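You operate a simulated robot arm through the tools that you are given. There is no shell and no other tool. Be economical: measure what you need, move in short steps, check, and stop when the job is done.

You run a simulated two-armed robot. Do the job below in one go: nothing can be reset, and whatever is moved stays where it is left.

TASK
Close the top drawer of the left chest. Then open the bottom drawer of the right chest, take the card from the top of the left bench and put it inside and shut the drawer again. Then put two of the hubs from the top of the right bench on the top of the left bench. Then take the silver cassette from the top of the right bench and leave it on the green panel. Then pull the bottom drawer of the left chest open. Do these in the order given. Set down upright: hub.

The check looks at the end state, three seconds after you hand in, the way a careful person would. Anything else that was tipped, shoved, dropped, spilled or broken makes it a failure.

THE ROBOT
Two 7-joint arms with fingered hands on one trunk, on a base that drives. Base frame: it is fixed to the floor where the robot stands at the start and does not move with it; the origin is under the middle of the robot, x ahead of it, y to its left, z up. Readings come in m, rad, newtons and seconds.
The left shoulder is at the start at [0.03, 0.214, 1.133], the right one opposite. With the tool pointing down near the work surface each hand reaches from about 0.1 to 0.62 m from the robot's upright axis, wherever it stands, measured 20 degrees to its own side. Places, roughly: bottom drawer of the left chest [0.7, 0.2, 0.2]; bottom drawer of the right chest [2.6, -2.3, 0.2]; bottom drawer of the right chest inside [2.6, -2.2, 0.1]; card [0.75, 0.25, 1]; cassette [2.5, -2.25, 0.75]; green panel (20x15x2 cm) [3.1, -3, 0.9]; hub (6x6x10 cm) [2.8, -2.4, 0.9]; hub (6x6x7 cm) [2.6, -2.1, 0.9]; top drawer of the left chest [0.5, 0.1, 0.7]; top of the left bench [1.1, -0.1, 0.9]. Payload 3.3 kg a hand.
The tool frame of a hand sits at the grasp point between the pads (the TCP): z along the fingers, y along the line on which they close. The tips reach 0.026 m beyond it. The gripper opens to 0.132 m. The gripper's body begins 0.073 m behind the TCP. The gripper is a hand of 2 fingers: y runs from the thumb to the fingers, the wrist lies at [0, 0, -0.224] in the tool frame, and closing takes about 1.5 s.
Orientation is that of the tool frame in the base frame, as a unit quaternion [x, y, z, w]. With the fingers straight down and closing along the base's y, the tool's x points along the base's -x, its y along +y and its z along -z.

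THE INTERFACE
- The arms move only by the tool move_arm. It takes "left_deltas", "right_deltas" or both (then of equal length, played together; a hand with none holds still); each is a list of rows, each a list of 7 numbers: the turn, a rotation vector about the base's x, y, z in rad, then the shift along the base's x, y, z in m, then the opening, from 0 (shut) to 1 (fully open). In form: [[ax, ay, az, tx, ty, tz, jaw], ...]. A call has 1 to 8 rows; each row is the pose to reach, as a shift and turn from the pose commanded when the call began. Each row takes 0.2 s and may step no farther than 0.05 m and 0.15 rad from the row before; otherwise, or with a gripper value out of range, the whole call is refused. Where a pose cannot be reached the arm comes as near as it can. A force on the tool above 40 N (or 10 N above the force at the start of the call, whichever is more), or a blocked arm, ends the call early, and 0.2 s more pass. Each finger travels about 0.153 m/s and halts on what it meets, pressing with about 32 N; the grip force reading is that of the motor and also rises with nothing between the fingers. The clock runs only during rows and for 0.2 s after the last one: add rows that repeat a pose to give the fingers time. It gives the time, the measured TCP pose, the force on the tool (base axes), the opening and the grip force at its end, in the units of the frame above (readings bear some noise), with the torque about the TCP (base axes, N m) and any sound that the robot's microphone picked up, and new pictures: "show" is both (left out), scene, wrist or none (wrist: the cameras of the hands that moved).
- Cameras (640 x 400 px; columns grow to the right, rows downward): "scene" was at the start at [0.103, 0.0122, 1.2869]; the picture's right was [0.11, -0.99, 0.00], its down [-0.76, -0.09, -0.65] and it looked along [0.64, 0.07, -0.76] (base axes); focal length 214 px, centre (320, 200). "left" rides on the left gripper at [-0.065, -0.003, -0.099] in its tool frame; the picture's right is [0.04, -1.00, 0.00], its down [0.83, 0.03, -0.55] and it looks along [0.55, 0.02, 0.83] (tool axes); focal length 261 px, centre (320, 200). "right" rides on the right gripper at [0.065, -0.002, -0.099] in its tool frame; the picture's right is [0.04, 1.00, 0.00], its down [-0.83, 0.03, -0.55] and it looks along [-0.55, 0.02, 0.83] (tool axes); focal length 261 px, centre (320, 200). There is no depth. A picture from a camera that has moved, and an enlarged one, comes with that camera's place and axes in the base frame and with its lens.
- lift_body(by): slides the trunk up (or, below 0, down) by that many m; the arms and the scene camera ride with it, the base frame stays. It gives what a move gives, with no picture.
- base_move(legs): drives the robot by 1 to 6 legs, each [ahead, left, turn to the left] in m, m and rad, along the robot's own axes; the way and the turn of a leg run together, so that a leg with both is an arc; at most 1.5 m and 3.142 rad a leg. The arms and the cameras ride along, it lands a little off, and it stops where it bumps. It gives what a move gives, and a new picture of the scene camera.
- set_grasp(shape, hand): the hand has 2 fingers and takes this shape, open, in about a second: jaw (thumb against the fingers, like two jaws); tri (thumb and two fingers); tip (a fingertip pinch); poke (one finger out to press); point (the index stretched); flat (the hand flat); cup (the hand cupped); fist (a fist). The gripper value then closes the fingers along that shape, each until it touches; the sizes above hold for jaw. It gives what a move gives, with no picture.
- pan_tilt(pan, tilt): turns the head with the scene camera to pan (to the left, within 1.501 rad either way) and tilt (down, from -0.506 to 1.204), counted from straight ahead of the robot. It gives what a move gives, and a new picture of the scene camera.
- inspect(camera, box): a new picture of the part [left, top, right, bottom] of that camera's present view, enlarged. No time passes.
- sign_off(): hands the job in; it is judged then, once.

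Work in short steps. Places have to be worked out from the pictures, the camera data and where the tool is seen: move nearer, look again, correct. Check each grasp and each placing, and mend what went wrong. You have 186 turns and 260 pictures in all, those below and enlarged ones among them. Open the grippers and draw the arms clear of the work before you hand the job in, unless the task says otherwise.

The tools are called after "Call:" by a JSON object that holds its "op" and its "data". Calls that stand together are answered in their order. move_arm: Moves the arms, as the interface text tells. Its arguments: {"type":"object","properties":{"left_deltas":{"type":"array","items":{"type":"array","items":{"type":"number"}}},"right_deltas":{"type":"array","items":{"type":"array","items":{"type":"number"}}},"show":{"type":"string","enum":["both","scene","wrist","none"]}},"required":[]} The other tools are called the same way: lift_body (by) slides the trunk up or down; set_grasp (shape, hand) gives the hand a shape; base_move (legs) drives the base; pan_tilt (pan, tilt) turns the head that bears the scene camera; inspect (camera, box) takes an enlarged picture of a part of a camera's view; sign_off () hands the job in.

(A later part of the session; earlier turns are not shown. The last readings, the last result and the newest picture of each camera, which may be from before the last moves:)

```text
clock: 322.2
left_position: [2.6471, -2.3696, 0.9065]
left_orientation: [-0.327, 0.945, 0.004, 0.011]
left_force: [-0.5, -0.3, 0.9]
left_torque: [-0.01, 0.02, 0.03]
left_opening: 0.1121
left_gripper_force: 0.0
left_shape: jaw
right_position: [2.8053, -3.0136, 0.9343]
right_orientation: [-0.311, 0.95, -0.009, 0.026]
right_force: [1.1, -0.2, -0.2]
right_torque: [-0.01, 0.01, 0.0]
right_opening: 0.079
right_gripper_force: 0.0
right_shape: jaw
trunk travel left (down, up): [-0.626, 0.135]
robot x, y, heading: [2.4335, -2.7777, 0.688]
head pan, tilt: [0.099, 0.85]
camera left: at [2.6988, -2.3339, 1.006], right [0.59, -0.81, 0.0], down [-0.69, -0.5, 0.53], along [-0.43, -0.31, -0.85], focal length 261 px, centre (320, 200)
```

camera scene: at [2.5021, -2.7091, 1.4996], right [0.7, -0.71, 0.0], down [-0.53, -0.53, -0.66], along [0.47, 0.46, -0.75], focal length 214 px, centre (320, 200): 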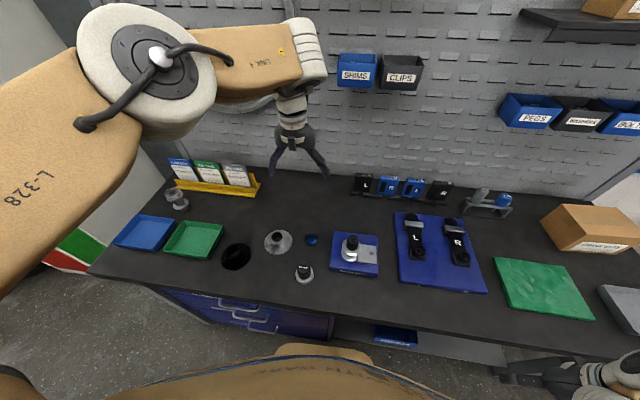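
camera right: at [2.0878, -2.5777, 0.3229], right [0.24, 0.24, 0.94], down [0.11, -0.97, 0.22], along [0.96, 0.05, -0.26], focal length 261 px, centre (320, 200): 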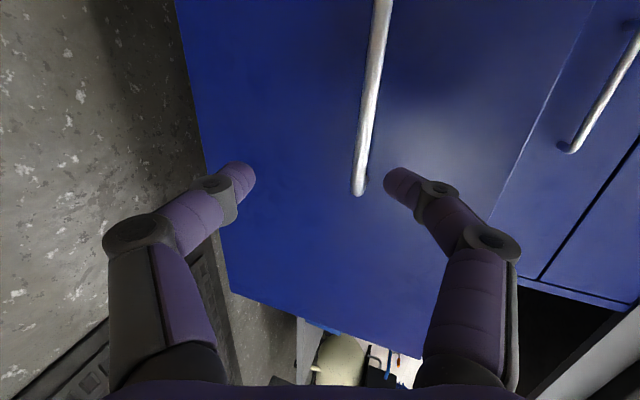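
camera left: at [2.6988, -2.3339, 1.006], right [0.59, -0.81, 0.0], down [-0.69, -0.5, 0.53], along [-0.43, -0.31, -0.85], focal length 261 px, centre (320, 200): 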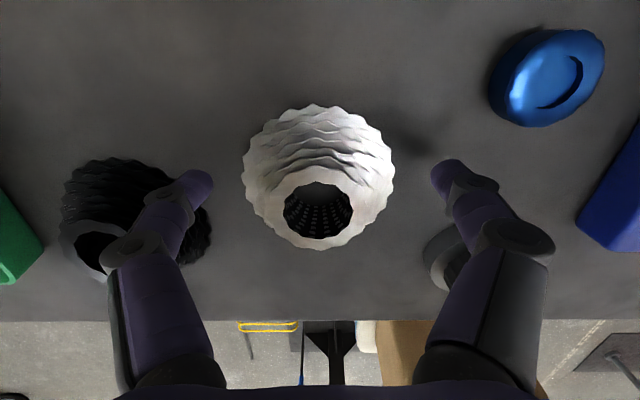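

The relative placement is the same as in the failed try, so I shift 12 mm toward myself and then close in small increments.

Call:
{"op": "move_arm", "data": {"left_deltas": [[0, 0, 0, -0.0095, -0.0075, 0, 0.85], [0, 0, 0, -0.0095, -0.0075, -0.003, 0.75], [0, 0, 0, -0.0095, -0.0075, -0.003, 0.7], [0, 0, 0, -0.0095, -0.0075, -0.003, 0.66], [0, 0, 0, -0.0095, -0.0075, -0.003, 0.63], [0, 0, 0, -0.0095, -0.0075, -0.003, 0.6]], "show": "wrist"}}

```text
clock: 323.6
left_position: [2.6376, -2.3783, 0.9039]
left_orientation: [-0.327, 0.945, 0.003, 0.01]
left_force: [-0.5, -0.1, 0.1]
left_torque: [-0.01, 0.02, 0.01]
left_opening: 0.0795
left_gripper_force: 0.2
left_shape: jaw
right_position: [2.8064, -3.0127, 0.9357]
right_orientation: [-0.312, 0.95, -0.009, 0.026]
right_force: [-0.4, 0.3, -1.0]
right_torque: [-0.02, 0.01, 0.01]
right_opening: 0.079
right_gripper_force: 0.1
right_shape: jaw
trunk travel left (down, up): [-0.626, 0.135]
robot x, y, heading: [2.435, -2.7743, 0.682]
head pan, tilt: [0.099, 0.85]
camera left: at [2.6883, -2.3421, 1.0039], right [0.59, -0.81, 0.0], down [-0.69, -0.49, 0.53], along [-0.43, -0.31, -0.85], focal length 261 px, centre (320, 200)
```

left: 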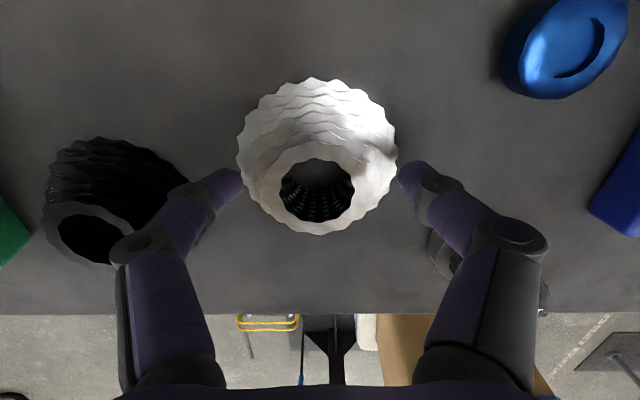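

By the rim geometry the pads are now ~6 mm too near. I shift 6 mm forward and close slowly.

Call:
{"op": "move_arm", "data": {"left_deltas": [[0, 0, 0, 0.0047, 0.0037, 0, 0.62], [0, 0, 0, 0.0047, 0.0037, 0, 0.58], [0, 0, 0, 0.0047, 0.0037, 0, 0.55], [0, 0, 0, 0.0047, 0.0037, 0, 0.52], [0, 0, 0, 0.0047, 0.0037, 0, 0.49]], "show": "wrist"}}

```text
clock: 324.8
left_position: [2.6434, -2.3737, 0.9041]
left_orientation: [-0.326, 0.945, 0.002, 0.011]
left_force: [0.0, 0.7, -0.3]
left_torque: [0.0, 0.03, 0.0]
left_opening: 0.0653
left_gripper_force: 0.1
left_shape: jaw
right_position: [2.8053, -3.0145, 0.9361]
right_orientation: [-0.312, 0.95, -0.009, 0.026]
right_force: [-0.4, 0.8, -0.5]
right_torque: [-0.01, 0.0, 0.04]
right_opening: 0.079
right_gripper_force: 0.1
right_shape: jaw
trunk travel left (down, up): [-0.626, 0.135]
robot x, y, heading: [2.4339, -2.7741, 0.68]
head pan, tilt: [0.099, 0.85]
camera left: at [2.6937, -2.3381, 1.0041], right [0.59, -0.81, 0.0], down [-0.69, -0.49, 0.53], along [-0.43, -0.31, -0.85], focal length 261 px, centre (320, 200)
```

left: 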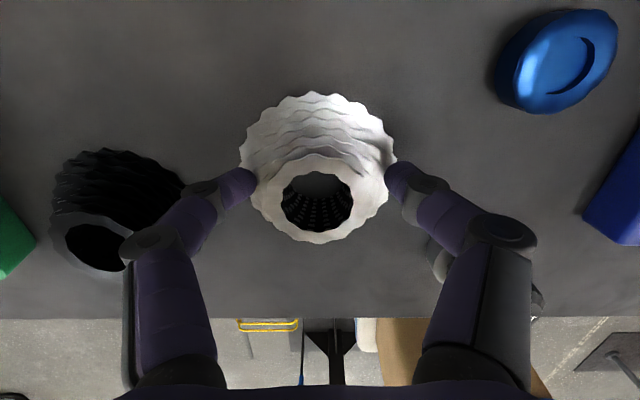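

Call:
{"op": "move_arm", "data": {"left_deltas": [[0, 0, 0, 0, 0, 0, 0.47], [0, 0, 0, 0, 0, 0, 0.45], [0, 0, 0, 0, 0, 0, 0.43], [0, 0, 0, 0, 0, 0, 0.41]], "show": "wrist"}}

```text
clock: 325.8
left_position: [2.6445, -2.3732, 0.9036]
left_orientation: [-0.327, 0.945, 0.004, 0.012]
left_force: [0.2, 1.2, 3.7]
left_torque: [0.03, 0.04, 0.03]
left_opening: 0.0533
left_gripper_force: 14.8
left_shape: jaw
right_position: [2.8061, -3.0142, 0.9362]
right_orientation: [-0.312, 0.95, -0.009, 0.026]
right_force: [-0.4, 0.9, 0.0]
right_torque: [0.02, 0.02, 0.02]
right_opening: 0.0787
right_gripper_force: 0.0
right_shape: jaw
trunk travel left (down, up): [-0.626, 0.135]
robot x, y, heading: [2.4348, -2.7786, 0.681]
head pan, tilt: [0.099, 0.85]
camera left: at [2.6938, -2.3379, 1.0045], right [0.59, -0.81, 0.0], down [-0.69, -0.5, 0.53], along [-0.43, -0.31, -0.85], focal length 261 px, centre (320, 200)
```

left: 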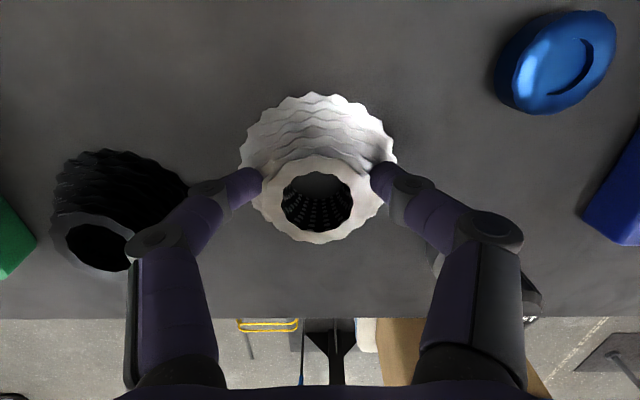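

Contact with growing grip force and no displacement. I close fully.

Call:
{"op": "move_arm", "data": {"left_deltas": [[0, 0, 0, 0, 0, 0, 0.38], [0, 0, 0, 0, 0, 0, 0.34], [0, 0, 0, 0, 0, 0, 0.3], [0, 0, 0, 0, 0, 0, 0.2], [0, 0, 0, 0, 0, 0, 0.2]], "show": "wrist"}}

```text
clock: 327.0
left_position: [2.6443, -2.3745, 0.9043]
left_orientation: [-0.327, 0.945, 0.004, 0.011]
left_force: [5.3, 2.9, 14.2]
left_torque: [0.3, 0.17, -0.1]
left_opening: 0.0517
left_gripper_force: 31.6
left_shape: jaw
right_position: [2.8056, -3.0138, 0.9358]
right_orientation: [-0.312, 0.95, -0.009, 0.026]
right_force: [0.1, -0.8, 0.6]
right_torque: [0.0, -0.01, -0.01]
right_opening: 0.0792
right_gripper_force: 0.1
right_shape: jaw
trunk travel left (down, up): [-0.626, 0.135]
robot x, y, heading: [2.4345, -2.7745, 0.683]
head pan, tilt: [0.099, 0.85]
camera left: at [2.6942, -2.3383, 1.0049], right [0.59, -0.81, 0.0], down [-0.69, -0.5, 0.53], along [-0.43, -0.31, -0.85], focal length 261 px, centre (320, 200)
```

left: 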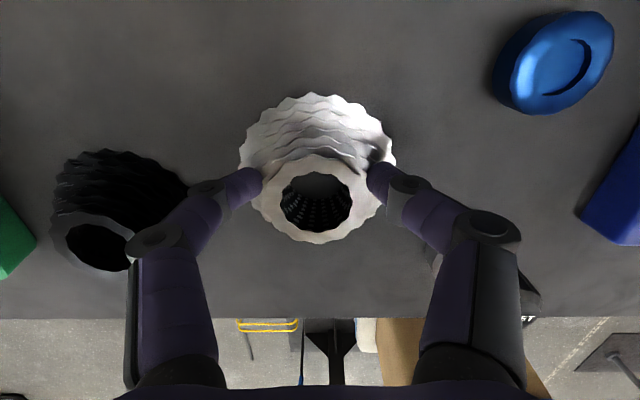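

Grip is at full force. I lift 3 cm slowly and check.

Call:
{"op": "move_arm", "data": {"left_deltas": [[0, 0, 0, 0, 0, 0.006, 0.15], [0, 0, 0, 0, 0, 0.012, 0.1], [0, 0, 0, 0, 0, 0.02, 0.1], [0, 0, 0, 0, 0, 0.03, 0.1]], "show": "wrist"}}

Call:
{"op": "inspect", "data": {"camera": "scene", "box": [210, 190, 370, 290]}}

```text
clock: 328.0
left_position: [2.6415, -2.3751, 0.9332]
left_orientation: [-0.326, 0.945, 0.003, 0.01]
left_force: [-0.1, 0.4, -0.5]
left_torque: [0.02, 0.02, -0.02]
left_opening: 0.023
left_gripper_force: 31.9
left_shape: jaw
right_position: [2.8056, -3.014, 0.9355]
right_orientation: [-0.311, 0.95, -0.009, 0.026]
right_force: [0.7, -0.1, 0.7]
right_torque: [0.0, 0.0, 0.01]
right_opening: 0.079
right_gripper_force: 0.0
right_shape: jaw
trunk travel left (down, up): [-0.626, 0.135]
robot x, y, heading: [2.4379, -2.7742, 0.682]
head pan, tilt: [0.099, 0.85]
camera left: at [2.6933, -2.338, 1.0343], right [0.58, -0.81, 0.0], down [-0.69, -0.49, 0.53], along [-0.43, -0.31, -0.84], focal length 261 px, centre (320, 200)
```

left: 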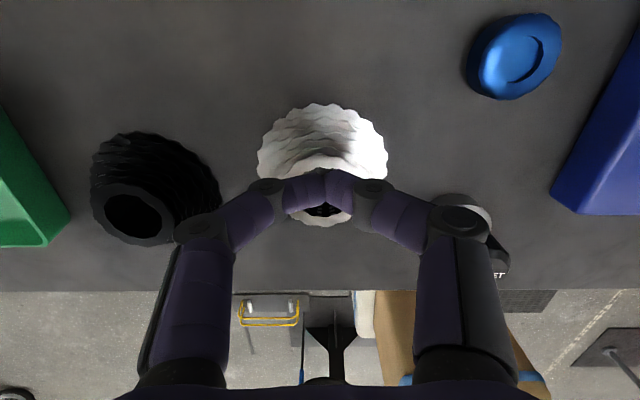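

```text
4.00 times, centred on (290, 240) of scene
camera zoom: at [2.5007, -2.7102, 1.4997], right [0.7, -0.71, 0.0], down [-0.53, -0.53, -0.66], along [0.47, 0.47, -0.75], focal length 858 px, centre (440, 40)
```

zoom: 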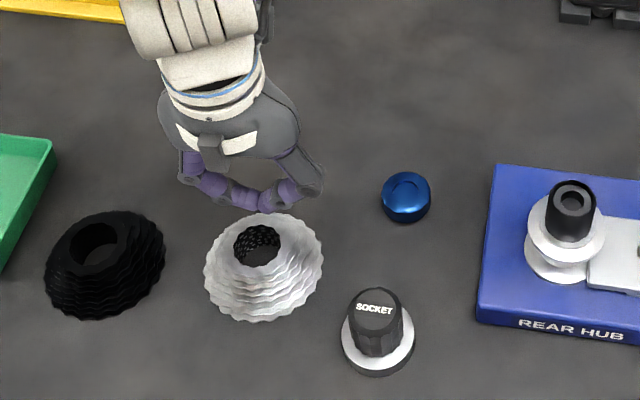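

The pinch slips off the cone. I raise the hand to plan an internal grip: closed fingers into the central bore, then spread.

Call:
{"op": "move_arm", "data": {"left_deltas": [[0, 0, 0, 0.0, 0.0, 0.03, 0], [0, 0, 0, -0.01, -0.008, 0.06, 0], [0, 0, 0, -0.016, -0.012, 0.08, 0]], "show": "wrist"}}

Call:
{"op": "inspect", "data": {"camera": "scene", "box": [230, 210, 330, 270]}}

```text
clock: 328.8
left_position: [2.6264, -2.3844, 1.013]
left_orientation: [-0.327, 0.945, 0.003, 0.01]
left_force: [0.8, 0.5, 0.0]
left_torque: [0.01, 0.02, 0.0]
left_opening: 0.023
left_gripper_force: 31.2
left_shape: jaw
right_position: [2.8056, -3.0144, 0.9351]
right_orientation: [-0.312, 0.95, -0.009, 0.027]
right_force: [-0.3, -0.6, 0.6]
right_torque: [-0.04, -0.01, 0.03]
right_opening: 0.0791
right_gripper_force: 0.0
right_shape: jaw
trunk travel left (down, up): [-0.626, 0.135]
robot x, y, heading: [2.4364, -2.7748, 0.682]
head pan, tilt: [0.099, 0.85]
camera left: at [2.6773, -2.348, 1.1136], right [0.59, -0.81, 0.0], down [-0.69, -0.49, 0.53], along [-0.43, -0.31, -0.85], focal length 261 px, centre (320, 200)
```

left: 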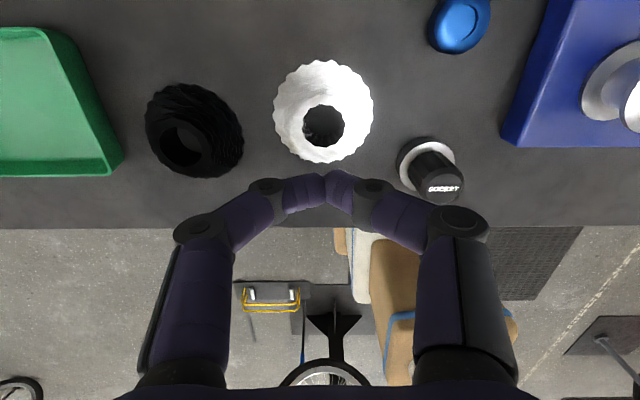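

```text
6.40 times, centred on (280, 240) of scene
camera zoom: at [2.5008, -2.7101, 1.4998], right [0.7, -0.71, 0.0], down [-0.53, -0.53, -0.66], along [0.47, 0.47, -0.75], focal length 1373 px, centre (576, -56)
```

zoom: 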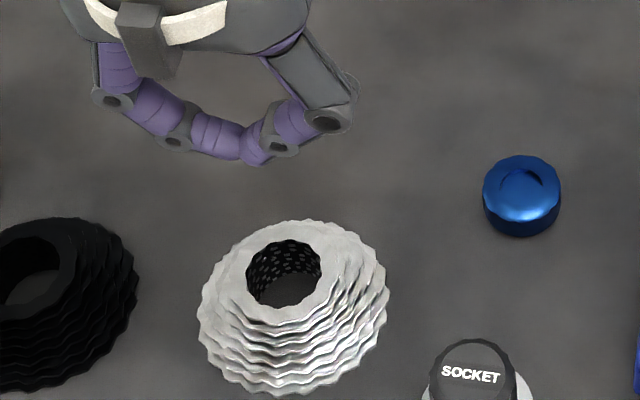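

Re-deriving scale from two views of the white hub, the bench top is really at z≈0.845, so I had been gripping too high on the cone. I re-centre and descend lower, to the rim.

Call:
{"op": "move_arm", "data": {"left_deltas": [[0, 0, 0, 0, -0.004, 0, 0.5], [0, 0, 0, 0, -0.004, 0, 0.85], [0, 0, 0, 0, -0.004, -0.04, 0.85], [0, 0, 0, 0, -0.004, -0.08, 0.85], [0, 0, 0, 0, -0.004, -0.105, 0.85]], "show": "wrist"}}

```text
clock: 330.0
left_position: [2.6255, -2.3881, 0.9085]
left_orientation: [-0.327, 0.945, 0.004, 0.011]
left_force: [-0.1, -0.1, -0.2]
left_torque: [0.01, -0.03, 0.04]
left_opening: 0.112
left_gripper_force: 0.1
left_shape: jaw
right_position: [2.805, -3.0138, 0.936]
right_orientation: [-0.312, 0.95, -0.01, 0.025]
right_force: [0.2, 0.3, -0.1]
right_torque: [-0.05, -0.02, 0.01]
right_opening: 0.0791
right_gripper_force: 0.0
right_shape: jaw
trunk travel left (down, up): [-0.626, 0.135]
robot x, y, heading: [2.4335, -2.7768, 0.684]
head pan, tilt: [0.099, 0.85]
camera left: at [2.6764, -2.3514, 1.009], right [0.59, -0.81, 0.0], down [-0.69, -0.49, 0.53], along [-0.43, -0.31, -0.85], focal length 261 px, centre (320, 200)
```

left: 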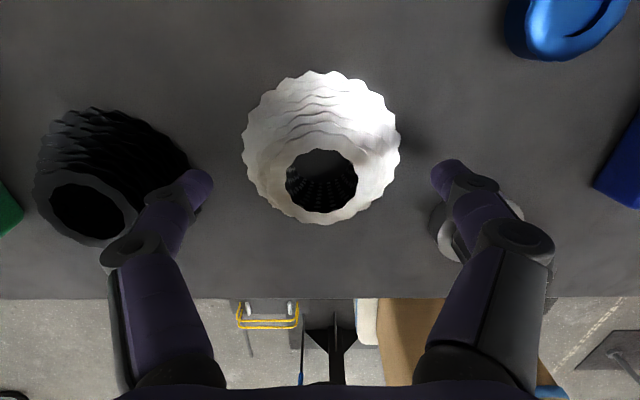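

Centre agrees within a few mm. I descend the last 3 cm carefully.

Call:
{"op": "move_arm", "data": {"left_deltas": [[0, 0, 0, -0.001, -0.001, -0.01, 0.85], [0, 0, 0, -0.001, -0.001, -0.02, 0.85], [0, 0, 0, -0.001, -0.001, -0.027, 0.85], [0, 0, 0, -0.001, -0.001, -0.032, 0.85]], "show": "wrist"}}

```text
clock: 330.9
left_position: [2.6273, -2.3916, 0.8847]
left_orientation: [-0.327, 0.945, 0.003, 0.015]
left_force: [-8.5, -3.8, 29.3]
left_torque: [-0.21, 0.3, 0.08]
left_opening: 0.1114
left_gripper_force: 0.0
left_shape: jaw
right_position: [2.8052, -3.015, 0.9357]
right_orientation: [-0.311, 0.95, -0.009, 0.026]
right_force: [0.6, -1.0, 0.0]
right_torque: [-0.04, 0.03, 0.01]
right_opening: 0.0791
right_gripper_force: 0.0
right_shape: jaw
trunk travel left (down, up): [-0.626, 0.135]
robot x, y, heading: [2.4378, -2.7741, 0.681]
head pan, tilt: [0.099, 0.85]
stopped in row 4 (left hand): the force on the tool passed its limit at 46 N (the readings are from after the stop); the commanded pose is now the measured one
camera left: at [2.6775, -2.3547, 0.9851], right [0.59, -0.81, 0.0], down [-0.69, -0.49, 0.53], along [-0.43, -0.31, -0.85], focal length 261 px, centre (320, 200)
```

left: 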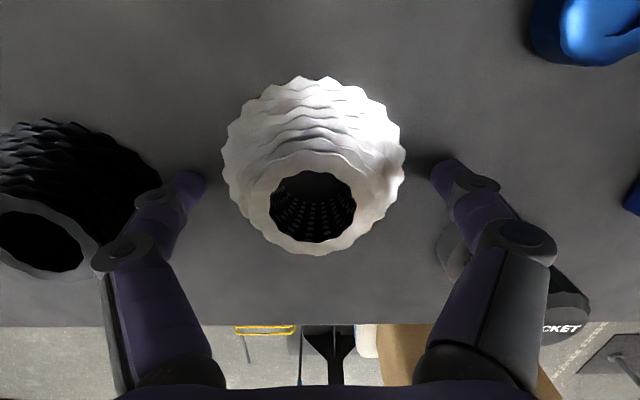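

The tips touched the bench (top at z≈0.859) and the rim is centred on the pads. I ease up 2 mm and close slowly.

Call:
{"op": "move_arm", "data": {"left_deltas": [[0, 0, 0, 0, 0, 0.003, 0.82], [0, 0, 0, 0, 0, 0.003, 0.78], [0, 0, 0, 0, 0, 0.003, 0.75], [0, 0, 0, 0, 0, 0.003, 0.72], [0, 0, 0, 0, 0, 0.003, 0.69], [0, 0, 0, 0, 0, 0.003, 0.66]], "show": "wrist"}}

```text
clock: 332.3
left_position: [2.627, -2.389, 0.8852]
left_orientation: [-0.327, 0.945, 0.003, 0.014]
left_force: [4.3, 2.8, 15.8]
left_torque: [0.63, 0.42, -0.24]
left_opening: 0.0832
left_gripper_force: 0.1
left_shape: jaw
right_position: [2.8049, -3.0157, 0.9343]
right_orientation: [-0.312, 0.95, -0.008, 0.026]
right_force: [1.4, -0.4, -0.3]
right_torque: [0.03, -0.02, 0.03]
right_opening: 0.0792
right_gripper_force: 0.1
right_shape: jaw
trunk travel left (down, up): [-0.626, 0.135]
robot x, y, heading: [2.4364, -2.7759, 0.682]
head pan, tilt: [0.099, 0.85]
camera left: at [2.6775, -2.3536, 0.9864], right [0.59, -0.81, 0.0], down [-0.69, -0.5, 0.53], along [-0.43, -0.31, -0.85], focal length 261 px, centre (320, 200)
```

left: 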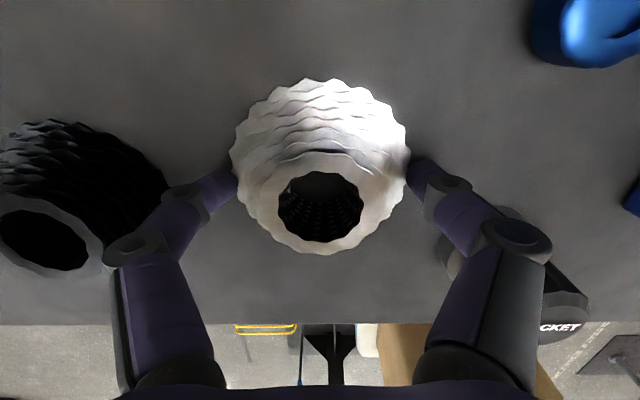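

Call:
{"op": "move_arm", "data": {"left_deltas": [[0, 0, 0, 0, 0, 0.001, 0.63], [0, 0, 0, 0, 0, 0.001, 0.6], [0, 0, 0, 0, 0, 0.001, 0.57], [0, 0, 0, 0, 0, 0.001, 0.5], [0, 0, 0, 0, 0, 0.001, 0.4], [0, 0, 0, 0, 0, 0.001, 0.3]], "show": "wrist"}}

```text
clock: 333.7
left_position: [2.628, -2.3898, 0.8877]
left_orientation: [-0.327, 0.945, 0.003, 0.014]
left_force: [-3.3, 0.5, 7.7]
left_torque: [0.14, 0.14, -0.02]
left_opening: 0.0762
left_gripper_force: 31.6
left_shape: jaw
right_position: [2.8065, -3.0136, 0.9354]
right_orientation: [-0.312, 0.95, -0.009, 0.025]
right_force: [0.0, -0.2, 0.6]
right_torque: [0.02, 0.01, 0.04]
right_opening: 0.0787
right_gripper_force: 0.1
right_shape: jaw
trunk travel left (down, up): [-0.626, 0.135]
robot x, y, heading: [2.4383, -2.7773, 0.683]
head pan, tilt: [0.099, 0.85]
camera left: at [2.677, -2.3537, 0.9876], right [0.59, -0.81, 0.0], down [-0.69, -0.5, 0.53], along [-0.43, -0.31, -0.85], focal length 261 px, centre (320, 200)
```

left: 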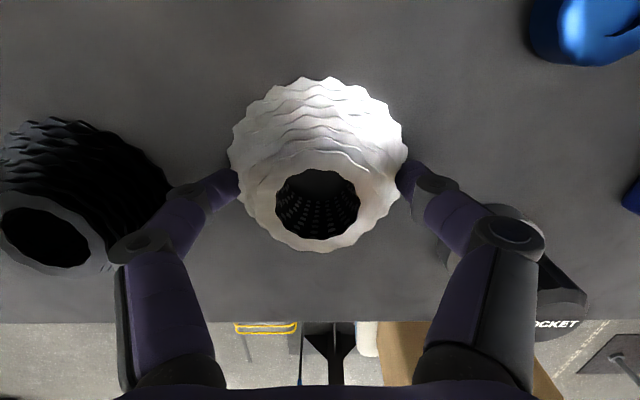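

Now a firm grip at 0.076 m — the rim. I lift slowly and check.

Call:
{"op": "move_arm", "data": {"left_deltas": [[0, 0, 0, 0, 0, 0.006, 0.2], [0, 0, 0, 0, 0, 0.012, 0.2], [0, 0, 0, 0, 0, 0.02, 0.2], [0, 0, 0, 0, 0, 0.035, 0.2], [0, 0, 0, 0, 0, 0.05, 0.2]], "show": "wrist"}}

Call:
{"op": "inspect", "data": {"camera": "scene", "box": [210, 190, 370, 290]}}

```text
clock: 334.9
left_position: [2.628, -2.3906, 0.936]
left_orientation: [-0.327, 0.945, 0.003, 0.013]
left_force: [-0.5, -0.9, -2.7]
left_torque: [0.01, 0.02, -0.01]
left_opening: 0.0752
left_gripper_force: 31.9
left_shape: jaw
right_position: [2.8052, -3.0135, 0.936]
right_orientation: [-0.312, 0.95, -0.009, 0.026]
right_force: [0.1, -0.2, 0.4]
right_torque: [-0.01, -0.04, -0.03]
right_opening: 0.0789
right_gripper_force: 0.0
right_shape: jaw
trunk travel left (down, up): [-0.626, 0.135]
robot x, y, heading: [2.4349, -2.7773, 0.678]
head pan, tilt: [0.099, 0.85]
camera left: at [2.6785, -2.3534, 1.0369], right [0.59, -0.81, 0.0], down [-0.69, -0.5, 0.53], along [-0.43, -0.31, -0.85], focal length 261 px, centre (320, 200)
```

left: 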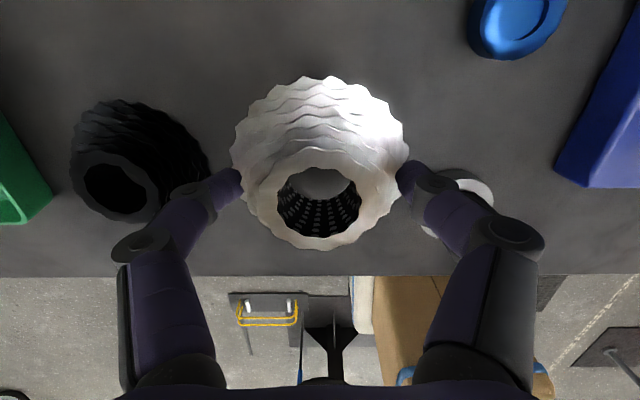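

```text
4.00 times, centred on (290, 240) of scene
camera zoom: at [2.501, -2.7098, 1.4997], right [0.7, -0.71, 0.0], down [-0.53, -0.53, -0.66], along [0.47, 0.47, -0.75], focal length 858 px, centre (440, 40)
```

zoom: 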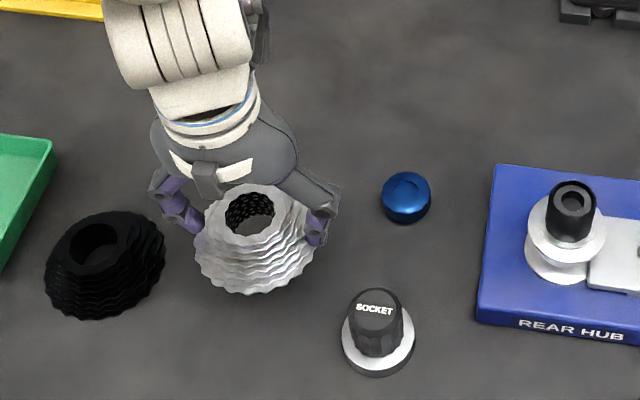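

Held securely. The green panel is centred near [3.095, -3.007]. I raise the cassette and strafe right 0.77 m.

Call:
{"op": "move_arm", "data": {"left_deltas": [[0, 0, 0, 0, 0, 0.045, 0.2], [0, 0, 0, 0, 0, 0.09, 0.2], [0, 0, 0, 0, 0, 0.135, 0.2], [0, 0, 0, 0, 0, 0.18, 0.2]], "show": "none"}}

Call:
{"op": "base_move", "data": {"legs": [[-0.05, -0.4, 0], [0.02, -0.37, 0]]}}

Call:
{"op": "inspect", "data": {"camera": "left", "box": [0, 0, 640, 400]}}

```text
clock: 335.9
left_position: [2.6258, -2.3897, 1.1192]
left_orientation: [-0.327, 0.945, 0.002, 0.013]
left_force: [-0.1, 0.2, -2.8]
left_torque: [0.01, 0.01, -0.01]
left_opening: 0.0749
left_gripper_force: 31.5
left_shape: jaw
right_position: [2.8059, -3.0152, 0.9346]
right_orientation: [-0.312, 0.95, -0.009, 0.026]
right_force: [-0.3, 0.5, 0.1]
right_torque: [0.01, 0.0, -0.02]
right_opening: 0.079
right_gripper_force: 0.0
right_shape: jaw
trunk travel left (down, up): [-0.626, 0.135]
robot x, y, heading: [2.4338, -2.7777, 0.682]
head pan, tilt: [0.099, 0.85]
```

```text
clock: 340.4
left_position: [3.093, -3.0078, 1.1193]
left_orientation: [-0.327, 0.945, 0.003, 0.015]
left_force: [-0.2, 0.3, -2.4]
left_torque: [-0.01, 0.04, 0.02]
left_opening: 0.0748
left_gripper_force: 32.0
left_shape: jaw
right_position: [3.2716, -3.6334, 0.9347]
right_orientation: [-0.312, 0.95, -0.008, 0.026]
right_force: [0.2, -0.5, 0.9]
right_torque: [0.01, 0.0, 0.03]
right_opening: 0.0789
right_gripper_force: 0.0
right_shape: jaw
trunk travel left (down, up): [-0.626, 0.135]
robot x, y, heading: [2.9004, -3.3951, 0.683]
head pan, tilt: [0.099, 0.85]
camera scene: at [2.9675, -3.3296, 1.4997], right [0.71, -0.71, 0.0], down [-0.53, -0.53, -0.66], along [0.47, 0.47, -0.75], focal length 214 px, centre (320, 200)
```

scene: 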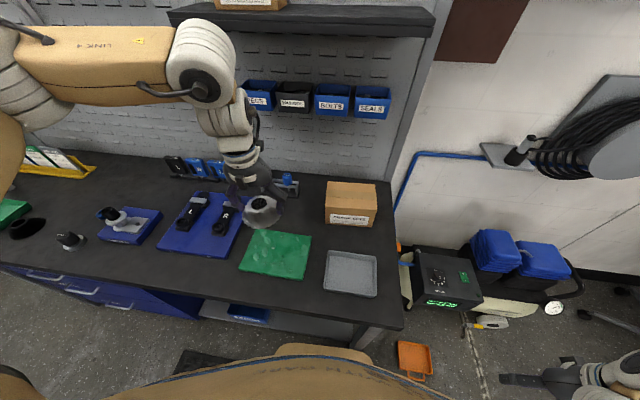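

```text
1.00 times, centred on (320, 200) of left (not enlarged: the box is as wide or as high as the picture)
camera zoom: at [3.1431, -2.973, 1.219], right [0.59, -0.81, 0.0], down [-0.69, -0.5, 0.53], along [-0.43, -0.31, -0.85], focal length 261 px, centre (320, 200)
```

zoom: 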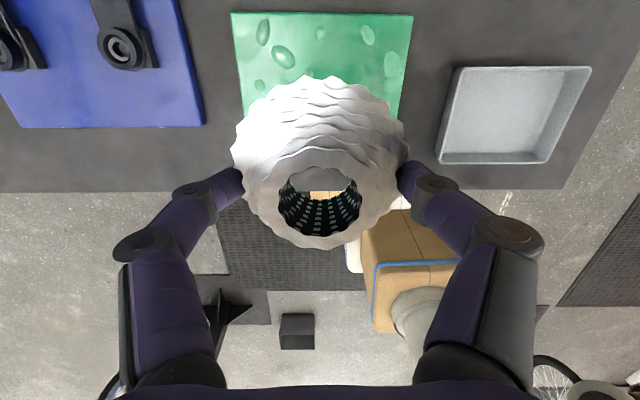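

The cassette is right over the green panel (centre ≈8 mm further). I correct and lower it.

Call:
{"op": "move_arm", "data": {"left_deltas": [[0, 0, 0, 0.006, 0.005, -0.04, 0.2], [0, 0, 0, 0.006, 0.005, -0.08, 0.2], [0, 0, 0, 0.006, 0.005, -0.12, 0.2], [0, 0, 0, 0.006, 0.005, -0.16, 0.2], [0, 0, 0, 0.006, 0.005, -0.185, 0.2]], "show": "wrist"}}

```text
clock: 341.6
left_position: [3.0975, -3.0025, 0.934]
left_orientation: [-0.328, 0.945, 0.002, 0.014]
left_force: [-0.2, -1.0, -2.4]
left_torque: [0.01, 0.03, -0.03]
left_opening: 0.0744
left_gripper_force: 31.8
left_shape: jaw
right_position: [3.2735, -3.6325, 0.9359]
right_orientation: [-0.313, 0.95, -0.009, 0.026]
right_force: [0.0, -0.9, 0.2]
right_torque: [0.0, 0.0, 0.0]
right_opening: 0.0791
right_gripper_force: 0.1
right_shape: jaw
trunk travel left (down, up): [-0.626, 0.135]
robot x, y, heading: [2.905, -3.3954, 0.683]
head pan, tilt: [0.099, 0.85]
camera left: at [3.1475, -2.9666, 1.0347], right [0.59, -0.81, 0.0], down [-0.69, -0.5, 0.53], along [-0.43, -0.31, -0.85], focal length 261 px, centre (320, 200)
```

left: 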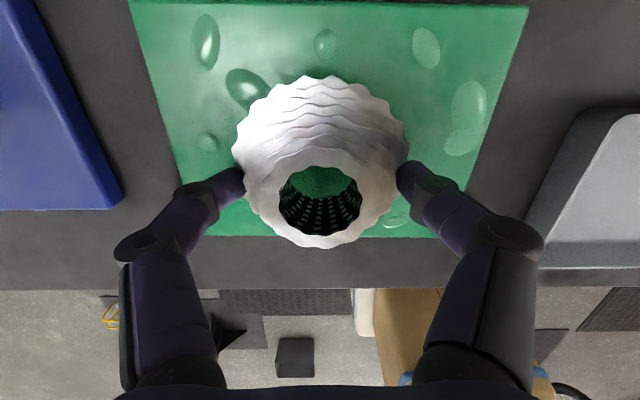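

The cassette is centred over the panel. I lower to contact in small steps.

Call:
{"op": "move_arm", "data": {"left_deltas": [[0, 0, 0, 0, 0, -0.008, 0.2], [0, 0, 0, 0, 0, -0.014, 0.2], [0, 0, 0, 0, 0, -0.019, 0.2], [0, 0, 0, 0, 0, -0.023, 0.2]], "show": "wrist"}}

```text
clock: 342.6
left_position: [3.0985, -3.0038, 0.9097]
left_orientation: [-0.327, 0.945, 0.002, 0.014]
left_force: [0.9, 0.1, -2.8]
left_torque: [0.0, 0.0, 0.02]
left_opening: 0.0737
left_gripper_force: 31.6
left_shape: jaw
right_position: [3.2713, -3.634, 0.9352]
right_orientation: [-0.312, 0.95, -0.009, 0.026]
right_force: [0.1, 0.1, 0.5]
right_torque: [-0.01, 0.01, -0.01]
right_opening: 0.0787
right_gripper_force: 0.0
right_shape: jaw
trunk travel left (down, up): [-0.626, 0.135]
robot x, y, heading: [2.9005, -3.398, 0.687]
head pan, tilt: [0.099, 0.85]
camera left: at [3.1488, -2.9671, 1.0108], right [0.59, -0.81, 0.0], down [-0.69, -0.5, 0.53], along [-0.43, -0.31, -0.85], focal length 261 px, centre (320, 200)
```

left: 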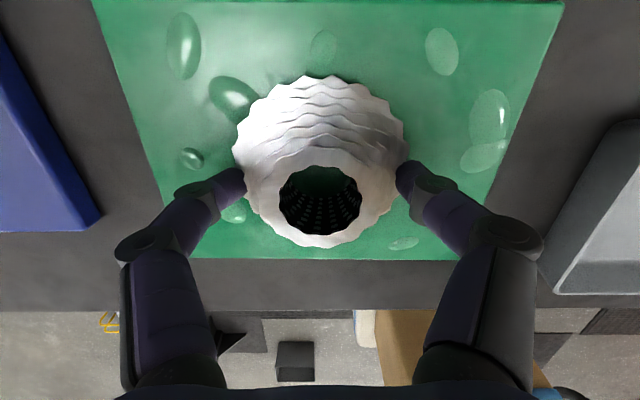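

Call:
{"op": "move_arm", "data": {"left_deltas": [[0, 0, 0, 0, 0, -0.003, 0.2], [0, 0, 0, 0, 0, -0.006, 0.2], [0, 0, 0, 0, 0, -0.009, 0.2]], "show": "none"}}

```text
clock: 343.4
left_position: [3.0985, -3.0044, 0.9043]
left_orientation: [-0.327, 0.945, 0.003, 0.018]
left_force: [-1.3, 1.5, 32.4]
left_torque: [0.21, 0.13, -0.05]
left_opening: 0.0732
left_gripper_force: 32.0
left_shape: jaw
right_position: [3.2705, -3.6351, 0.9355]
right_orientation: [-0.312, 0.95, -0.008, 0.026]
right_force: [-0.4, -0.5, 0.1]
right_torque: [-0.01, 0.01, 0.03]
right_opening: 0.0788
right_gripper_force: 0.0
right_shape: jaw
trunk travel left (down, up): [-0.626, 0.135]
robot x, y, heading: [2.9019, -3.3954, 0.684]
head pan, tilt: [0.099, 0.85]
```

It rests on the panel (32 N). I ease up, open slowly, then rise.

Call:
{"op": "move_arm", "data": {"left_deltas": [[0, 0, 0, 0, 0, 0.005, 0.45], [0, 0, 0, 0, 0, 0.005, 0.58], [0, 0, 0, 0, 0, 0.005, 0.65], [0, 0, 0, 0, 0, 0.005, 0.75], [0, 0, 0, 0, 0, 0.005, 0.85], [0, 0, 0, 0, 0, 0.045, 0.85], [0, 0, 0, 0, 0, 0.09, 0.85], [0, 0, 0, 0, 0, 0.13, 0.85]], "show": "both"}}

Call:
{"op": "inspect", "data": {"camera": "scene", "box": [180, 170, 400, 310]}}

```text
clock: 345.2
left_position: [3.0999, -3.0053, 1.0305]
left_orientation: [-0.328, 0.945, 0.004, 0.015]
left_force: [-1.6, -0.4, -0.1]
left_torque: [-0.01, 0.02, 0.01]
left_opening: 0.1121
left_gripper_force: 0.0
left_shape: jaw
right_position: [3.2707, -3.6334, 0.9353]
right_orientation: [-0.312, 0.95, -0.008, 0.026]
right_force: [-0.5, -0.1, -0.4]
right_torque: [-0.01, 0.03, 0.05]
right_opening: 0.0791
right_gripper_force: 0.2
right_shape: jaw
trunk travel left (down, up): [-0.626, 0.135]
robot x, y, heading: [2.903, -3.3942, 0.684]
head pan, tilt: [0.099, 0.85]
camera scene: at [2.9666, -3.3296, 1.4998], right [0.71, -0.71, 0.0], down [-0.53, -0.53, -0.66], along [0.47, 0.47, -0.75], focal length 214 px, centre (320, 200)
camera left: at [3.1492, -2.9693, 1.1313], right [0.59, -0.81, 0.0], down [-0.69, -0.5, 0.53], along [-0.43, -0.31, -0.85], focal length 261 px, centre (320, 200)
```

scene: 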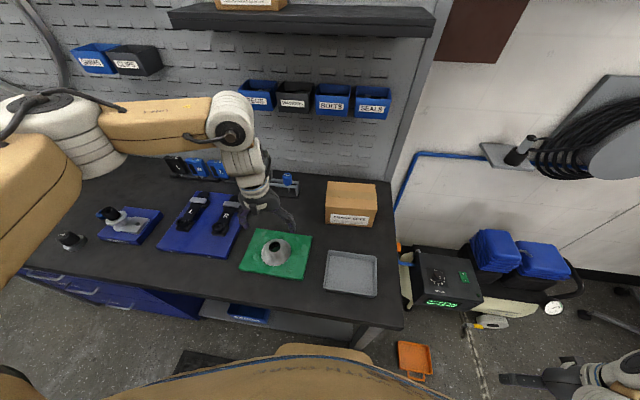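
left: 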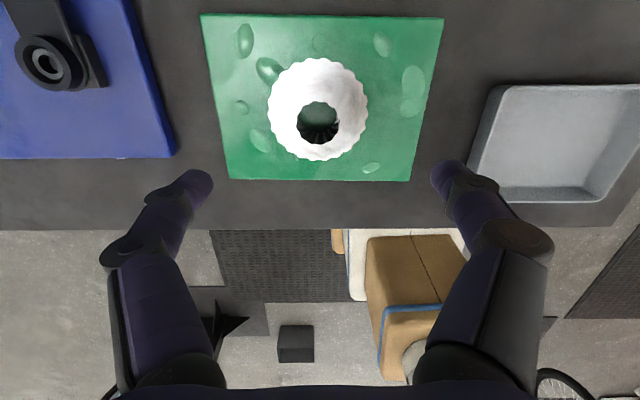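

```text
2.86 times, centred on (290, 240) of scene
camera zoom: at [2.9666, -3.3296, 1.4998], right [0.71, -0.71, 0.0], down [-0.53, -0.53, -0.66], along [0.47, 0.47, -0.75], focal length 613 px, centre (406, 86)
```

zoom: 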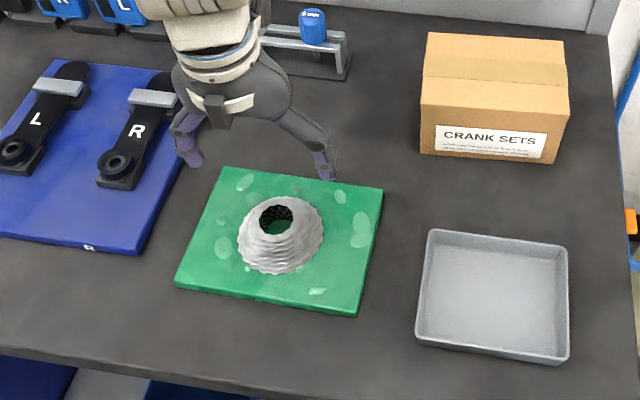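

The cassette sits on the green panel. Last job: the bottom drawer of the left chest. I retract the hand and drive back.

Call:
{"op": "move_arm", "data": {"left_deltas": [[0, 0, 0, 0, 0, 0.04, 0.5], [0, 0, 0, 0, 0, 0.08, 0.5], [0, 0, 0, -0.03, -0.024, 0.1, 0.5], [0, 0, 0, -0.06, -0.048, 0.1, 0.5], [0, 0, 0, -0.09, -0.07, 0.1, 0.5]], "show": "none"}}

Call:
{"op": "base_move", "data": {"legs": [[-0.36, 0, -0.09], [0, 1.5, 0], [0, 1.5, 0], [-0.12, 0.85, 0]]}}

Call:
{"op": "pan_tilt", "data": {"pan": 0.3, "tilt": 0.8}}

```text
clock: 346.4
left_position: [3.0089, -3.0765, 1.1306]
left_orientation: [-0.328, 0.945, 0.003, 0.014]
left_force: [-0.4, 0.4, 0.4]
left_torque: [0.02, 0.0, -0.02]
left_opening: 0.067
left_gripper_force: 0.1
left_shape: jaw
right_position: [3.2719, -3.6326, 0.9355]
right_orientation: [-0.311, 0.95, -0.01, 0.026]
right_force: [0.3, -1.0, -0.8]
right_torque: [0.01, 0.0, 0.01]
right_opening: 0.0789
right_gripper_force: 0.0
right_shape: jaw
trunk travel left (down, up): [-0.626, 0.135]
robot x, y, heading: [2.8996, -3.3943, 0.683]
head pan, tilt: [0.099, 0.85]
```

```text
clock: 367.2
left_position: [0.5206, -0.0857, 1.13]
left_orientation: [-0.266, 0.964, 0.001, 0.015]
left_force: [-0.5, 0.8, 0.0]
left_torque: [-0.01, -0.03, 0.01]
left_opening: 0.0666
left_gripper_force: 0.1
left_shape: jaw
right_position: [0.7076, -0.6724, 0.9358]
right_orientation: [-0.25, 0.968, -0.011, 0.026]
right_force: [0.1, 0.1, 0.0]
right_torque: [0.02, 0.03, 0.0]
right_opening: 0.0792
right_gripper_force: 0.1
right_shape: jaw
trunk travel left (down, up): [-0.626, 0.135]
robot x, y, heading: [0.3713, -0.387, 0.556]
head pan, tilt: [0.099, 0.85]
camera scene: at [0.4447, -0.3308, 1.4998], right [0.61, -0.79, 0.0], down [-0.6, -0.46, -0.66], along [0.52, 0.4, -0.75], focal length 214 px, centre (320, 200)
```

scene: 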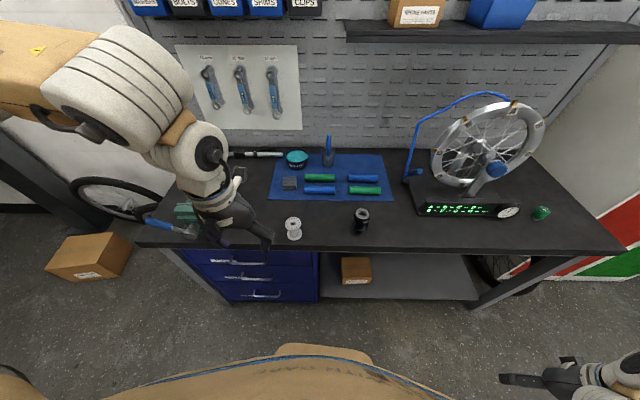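

```text
clock: 368.0
left_position: [0.5207, -0.0854, 1.1316]
left_orientation: [-0.265, 0.964, 0.002, 0.015]
left_force: [-0.8, -0.4, 0.0]
left_torque: [0.02, 0.01, 0.01]
left_opening: 0.0664
left_gripper_force: 0.1
left_shape: jaw
right_position: [0.7079, -0.6718, 0.9359]
right_orientation: [-0.248, 0.968, -0.011, 0.025]
right_force: [-0.8, 0.7, -0.2]
right_torque: [-0.05, 0.0, 0.02]
right_opening: 0.079
right_gripper_force: 0.0
right_shape: jaw
trunk travel left (down, up): [-0.626, 0.135]
robot x, y, heading: [0.3726, -0.3886, 0.553]
head pan, tilt: [0.3, 0.799]
camera scene: at [0.4361, -0.3181, 1.5038], right [0.75, -0.66, 0.0], down [-0.47, -0.54, -0.7], along [0.46, 0.53, -0.72], focal length 214 px, centre (320, 200)
```

scene: 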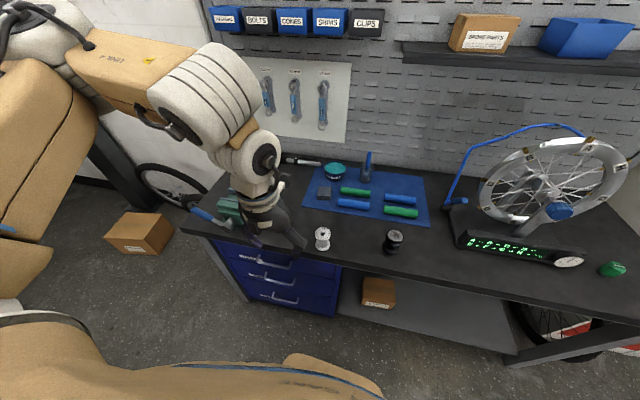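

I back up slightly and square to the chest, then lower the trunk and look at the bottom (DRIVE) handle.

Call:
{"op": "base_move", "data": {"legs": [[-0.11, 0, 0.045]]}}

Call:
{"op": "lift_body", "data": {"by": -0.4}}

Call:
{"op": "lift_body", "data": {"by": -0.2}}

Call:
{"op": "pan_tilt", "data": {"pan": 0.3, "tilt": 0.75}}

```text
clock: 369.1
left_position: [0.4161, -0.1388, 1.1312]
left_orientation: [-0.287, 0.958, 0.001, 0.015]
left_force: [-0.9, 0.2, -0.6]
left_torque: [0.04, -0.05, -0.01]
left_opening: 0.0667
left_gripper_force: 0.2
left_shape: jaw
right_position: [0.6296, -0.7157, 0.9355]
right_orientation: [-0.272, 0.962, -0.01, 0.026]
right_force: [0.3, -0.3, -0.8]
right_torque: [0.04, -0.05, 0.0]
right_opening: 0.079
right_gripper_force: 0.2
right_shape: jaw
trunk travel left (down, up): [-0.626, 0.135]
robot x, y, heading: [0.2848, -0.4444, 0.598]
head pan, tilt: [0.3, 0.799]
camera scene: at [0.3405, -0.3751, 1.5039], right [0.78, -0.62, 0.0], down [-0.45, -0.56, -0.7], along [0.43, 0.55, -0.72], focal length 214 px, centre (320, 200)
```

scene: 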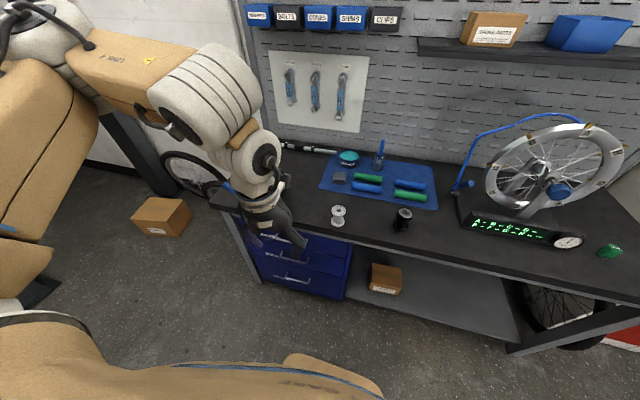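

```text
clock: 373.0
left_position: [0.4166, -0.1387, 0.73]
left_orientation: [-0.288, 0.958, 0.003, 0.014]
left_force: [-0.2, -0.5, 0.2]
left_torque: [0.05, 0.0, -0.04]
left_opening: 0.0667
left_gripper_force: 0.1
left_shape: jaw
right_position: [0.6303, -0.7147, 0.5359]
right_orientation: [-0.271, 0.962, -0.011, 0.025]
right_force: [0.0, -0.5, 0.4]
right_torque: [-0.04, 0.0, 0.0]
right_opening: 0.0793
right_gripper_force: 0.0
right_shape: jaw
trunk travel left (down, up): [-0.226, 0.535]
robot x, y, heading: [0.2806, -0.4499, 0.599]
head pan, tilt: [0.3, 0.799]
```

```text
clock: 374.5
left_position: [0.4121, -0.1352, 0.5792]
left_orientation: [-0.288, 0.957, -0.014, -0.02]
left_force: [-0.1, -0.2, 0.1]
left_torque: [-0.01, 0.02, -0.01]
left_opening: 0.0666
left_gripper_force: 0.1
left_shape: jaw
right_position: [0.6517, -0.76, 0.4303]
right_orientation: [-0.292, 0.952, -0.089, 0.028]
right_force: [-0.2, 0.6, -0.2]
right_torque: [0.01, -0.02, 0.01]
right_opening: 0.0789
right_gripper_force: 0.0
right_shape: jaw
trunk travel left (down, up): [-0.09, 0.671]
robot x, y, heading: [0.278, -0.4496, 0.599]
head pan, tilt: [0.3, 0.799]
stopped: the arm was blocked; the commanded pose is now the measured one
```

```text
clock: 375.2
left_position: [0.4117, -0.1353, 0.5795]
left_orientation: [-0.288, 0.957, -0.015, -0.02]
left_force: [0.1, 0.0, -0.6]
left_torque: [0.01, 0.02, -0.02]
left_opening: 0.0665
left_gripper_force: 0.2
left_shape: jaw
right_position: [0.6503, -0.7619, 0.4309]
right_orientation: [-0.291, 0.952, -0.091, 0.029]
right_force: [0.8, 0.2, -0.4]
right_torque: [0.04, 0.0, -0.01]
right_opening: 0.079
right_gripper_force: 0.1
right_shape: jaw
trunk travel left (down, up): [-0.09, 0.671]
robot x, y, heading: [0.2816, -0.4445, 0.598]
head pan, tilt: [0.3, 0.75]
camera scene: at [0.4156, -0.3116, 0.9673], right [0.78, -0.62, 0.01], down [-0.42, -0.54, -0.73], along [0.46, 0.57, -0.68], focal length 214 px, centre (320, 200)
```

scene: 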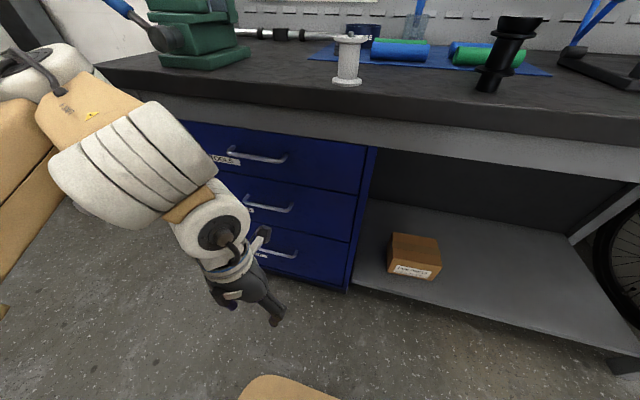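

The low right elbow touched something. I raise the trunk 4 cm to clear it, and check the handle.

Call:
{"op": "lift_body", "data": {"by": 0.04}}

Call:
{"op": "inspect", "data": {"camera": "scene", "box": [160, 100, 400, 300]}}

```text
clock: 376.0
left_position: [0.4161, -0.1396, 0.6156]
left_orientation: [-0.288, 0.957, -0.01, -0.025]
left_force: [-0.4, -0.2, 1.0]
left_torque: [-0.01, -0.01, -0.02]
left_opening: 0.0665
left_gripper_force: 0.0
left_shape: jaw
right_position: [0.6595, -0.7673, 0.4638]
right_orientation: [-0.292, 0.951, -0.092, 0.032]
right_force: [0.3, -0.2, 0.1]
right_torque: [-0.04, 0.0, 0.02]
right_opening: 0.0789
right_gripper_force: 0.2
right_shape: jaw
trunk travel left (down, up): [-0.13, 0.631]
robot x, y, heading: [0.2843, -0.4477, 0.595]
head pan, tilt: [0.3, 0.75]
```

```text
2.00 times, centred on (280, 200) of scene
camera zoom: at [0.4104, -0.3266, 1.0049], right [0.78, -0.62, 0.0], down [-0.42, -0.53, -0.73], along [0.45, 0.57, -0.68], focal length 429 px, centre (400, 200)
```

zoom: 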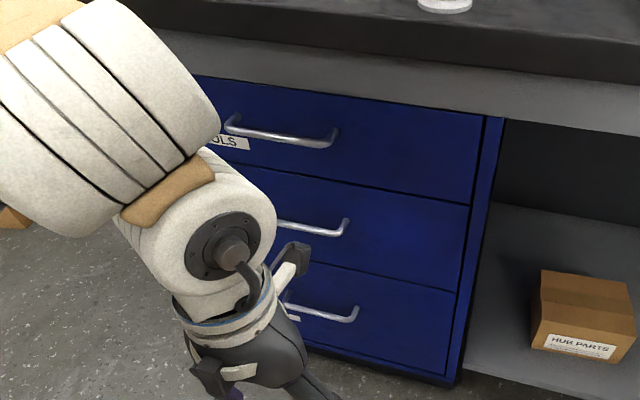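

The bottom handle's right end is at ≈[0.625, 0.086], so its centre is about [0.568, 0.141, 0.29]. I turn the left hand to a forward, vertically closing grasp in front of it.

Call:
{"op": "move_arm", "data": {"left_deltas": [[-0.0203, -0.1013, 0.1045, 0.006, 0.018, -0.022, 0.5], [-0.0406, -0.2026, 0.209, 0.012, 0.035, -0.045, 0.5], [-0.0609, -0.3039, 0.3136, 0.017, 0.053, -0.067, 0.5], [-0.0811, -0.405, 0.418, 0.023, 0.07, -0.09, 0.5], [-0.1014, -0.5064, 0.5226, 0.028, 0.088, -0.112, 0.5], [-0.1217, -0.6077, 0.627, 0.034, 0.105, -0.135, 0.5], [-0.142, -0.709, 0.7316, 0.04, 0.123, -0.157, 0.5], [-0.1623, -0.81, 0.836, 0.045, 0.14, -0.18, 0.5]], "show": "none"}}

Call:
{"op": "move_arm", "data": {"left_deltas": [[-0.0203, -0.1013, 0.1045, 0.006, 0.018, -0.022, 0.5], [-0.0406, -0.2026, 0.209, 0.012, 0.035, -0.045, 0.5], [-0.0609, -0.3039, 0.3136, 0.017, 0.053, -0.067, 0.5], [-0.0811, -0.405, 0.418, 0.023, 0.07, -0.09, 0.5], [-0.1014, -0.5064, 0.5226, 0.029, 0.089, -0.113, 0.5]], "show": "both"}}

```text
clock: 377.8
left_position: [0.461, 0.0039, 0.4349]
left_orientation: [-0.611, 0.691, -0.2, 0.33]
left_force: [-0.7, -0.6, -0.3]
left_torque: [-0.01, 0.0, -0.02]
left_opening: 0.0662
left_gripper_force: 0.1
left_shape: jaw
left hand out of reach, approached as far as the arm can: row 2, 3
right_position: [0.6576, -0.7684, 0.4644]
right_orientation: [-0.293, 0.951, -0.093, 0.029]
right_force: [0.1, 0.5, 0.5]
right_torque: [-0.02, -0.02, -0.01]
right_opening: 0.0788
right_gripper_force: 0.0
right_shape: jaw
trunk travel left (down, up): [-0.13, 0.631]
robot x, y, heading: [0.2833, -0.4479, 0.598]
head pan, tilt: [0.3, 0.75]
```

```text
clock: 379.0
left_position: [0.4895, 0.0887, 0.322]
left_orientation: [0.714, -0.397, 0.289, -0.499]
left_force: [0.0, 0.7, -0.3]
left_torque: [-0.01, 0.0, 0.0]
left_opening: 0.0661
left_gripper_force: 0.1
left_shape: jaw
right_position: [0.6579, -0.77, 0.4659]
right_orientation: [-0.294, 0.951, -0.093, 0.03]
right_force: [0.8, -0.6, -0.6]
right_torque: [0.0, 0.0, -0.01]
right_opening: 0.0788
right_gripper_force: 0.1
right_shape: jaw
trunk travel left (down, up): [-0.13, 0.631]
robot x, y, heading: [0.2771, -0.4471, 0.603]
head pan, tilt: [0.3, 0.75]
camera scene: at [0.41, -0.3268, 1.0056], right [0.78, -0.62, 0.0], down [-0.42, -0.53, -0.73], along [0.45, 0.57, -0.68], focal length 214 px, centre (320, 200)
camera left: at [0.3769, 0.097, 0.3565], right [0.3, 0.15, 0.94], down [-0.03, -0.99, 0.17], along [0.95, -0.08, -0.29], focal length 261 px, centre (320, 200)
```

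scene: 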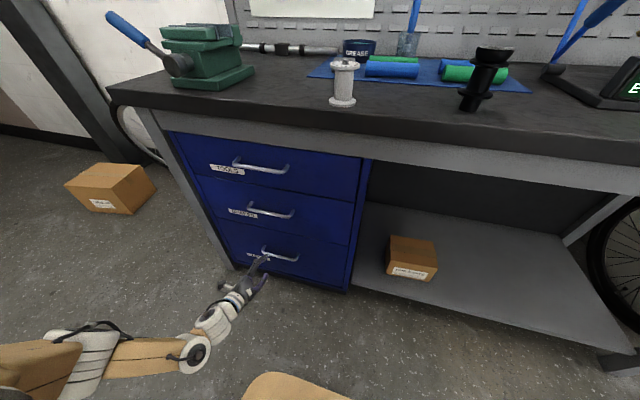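
left: 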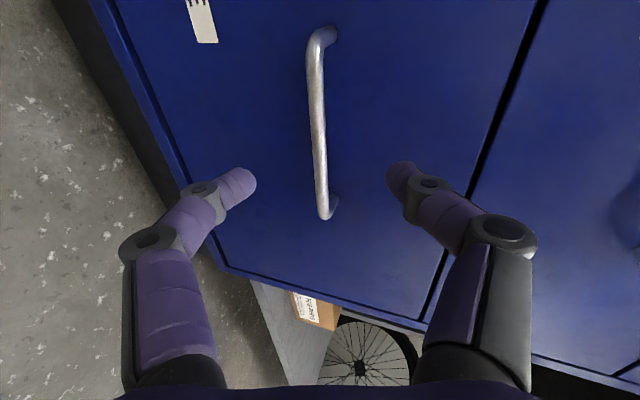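

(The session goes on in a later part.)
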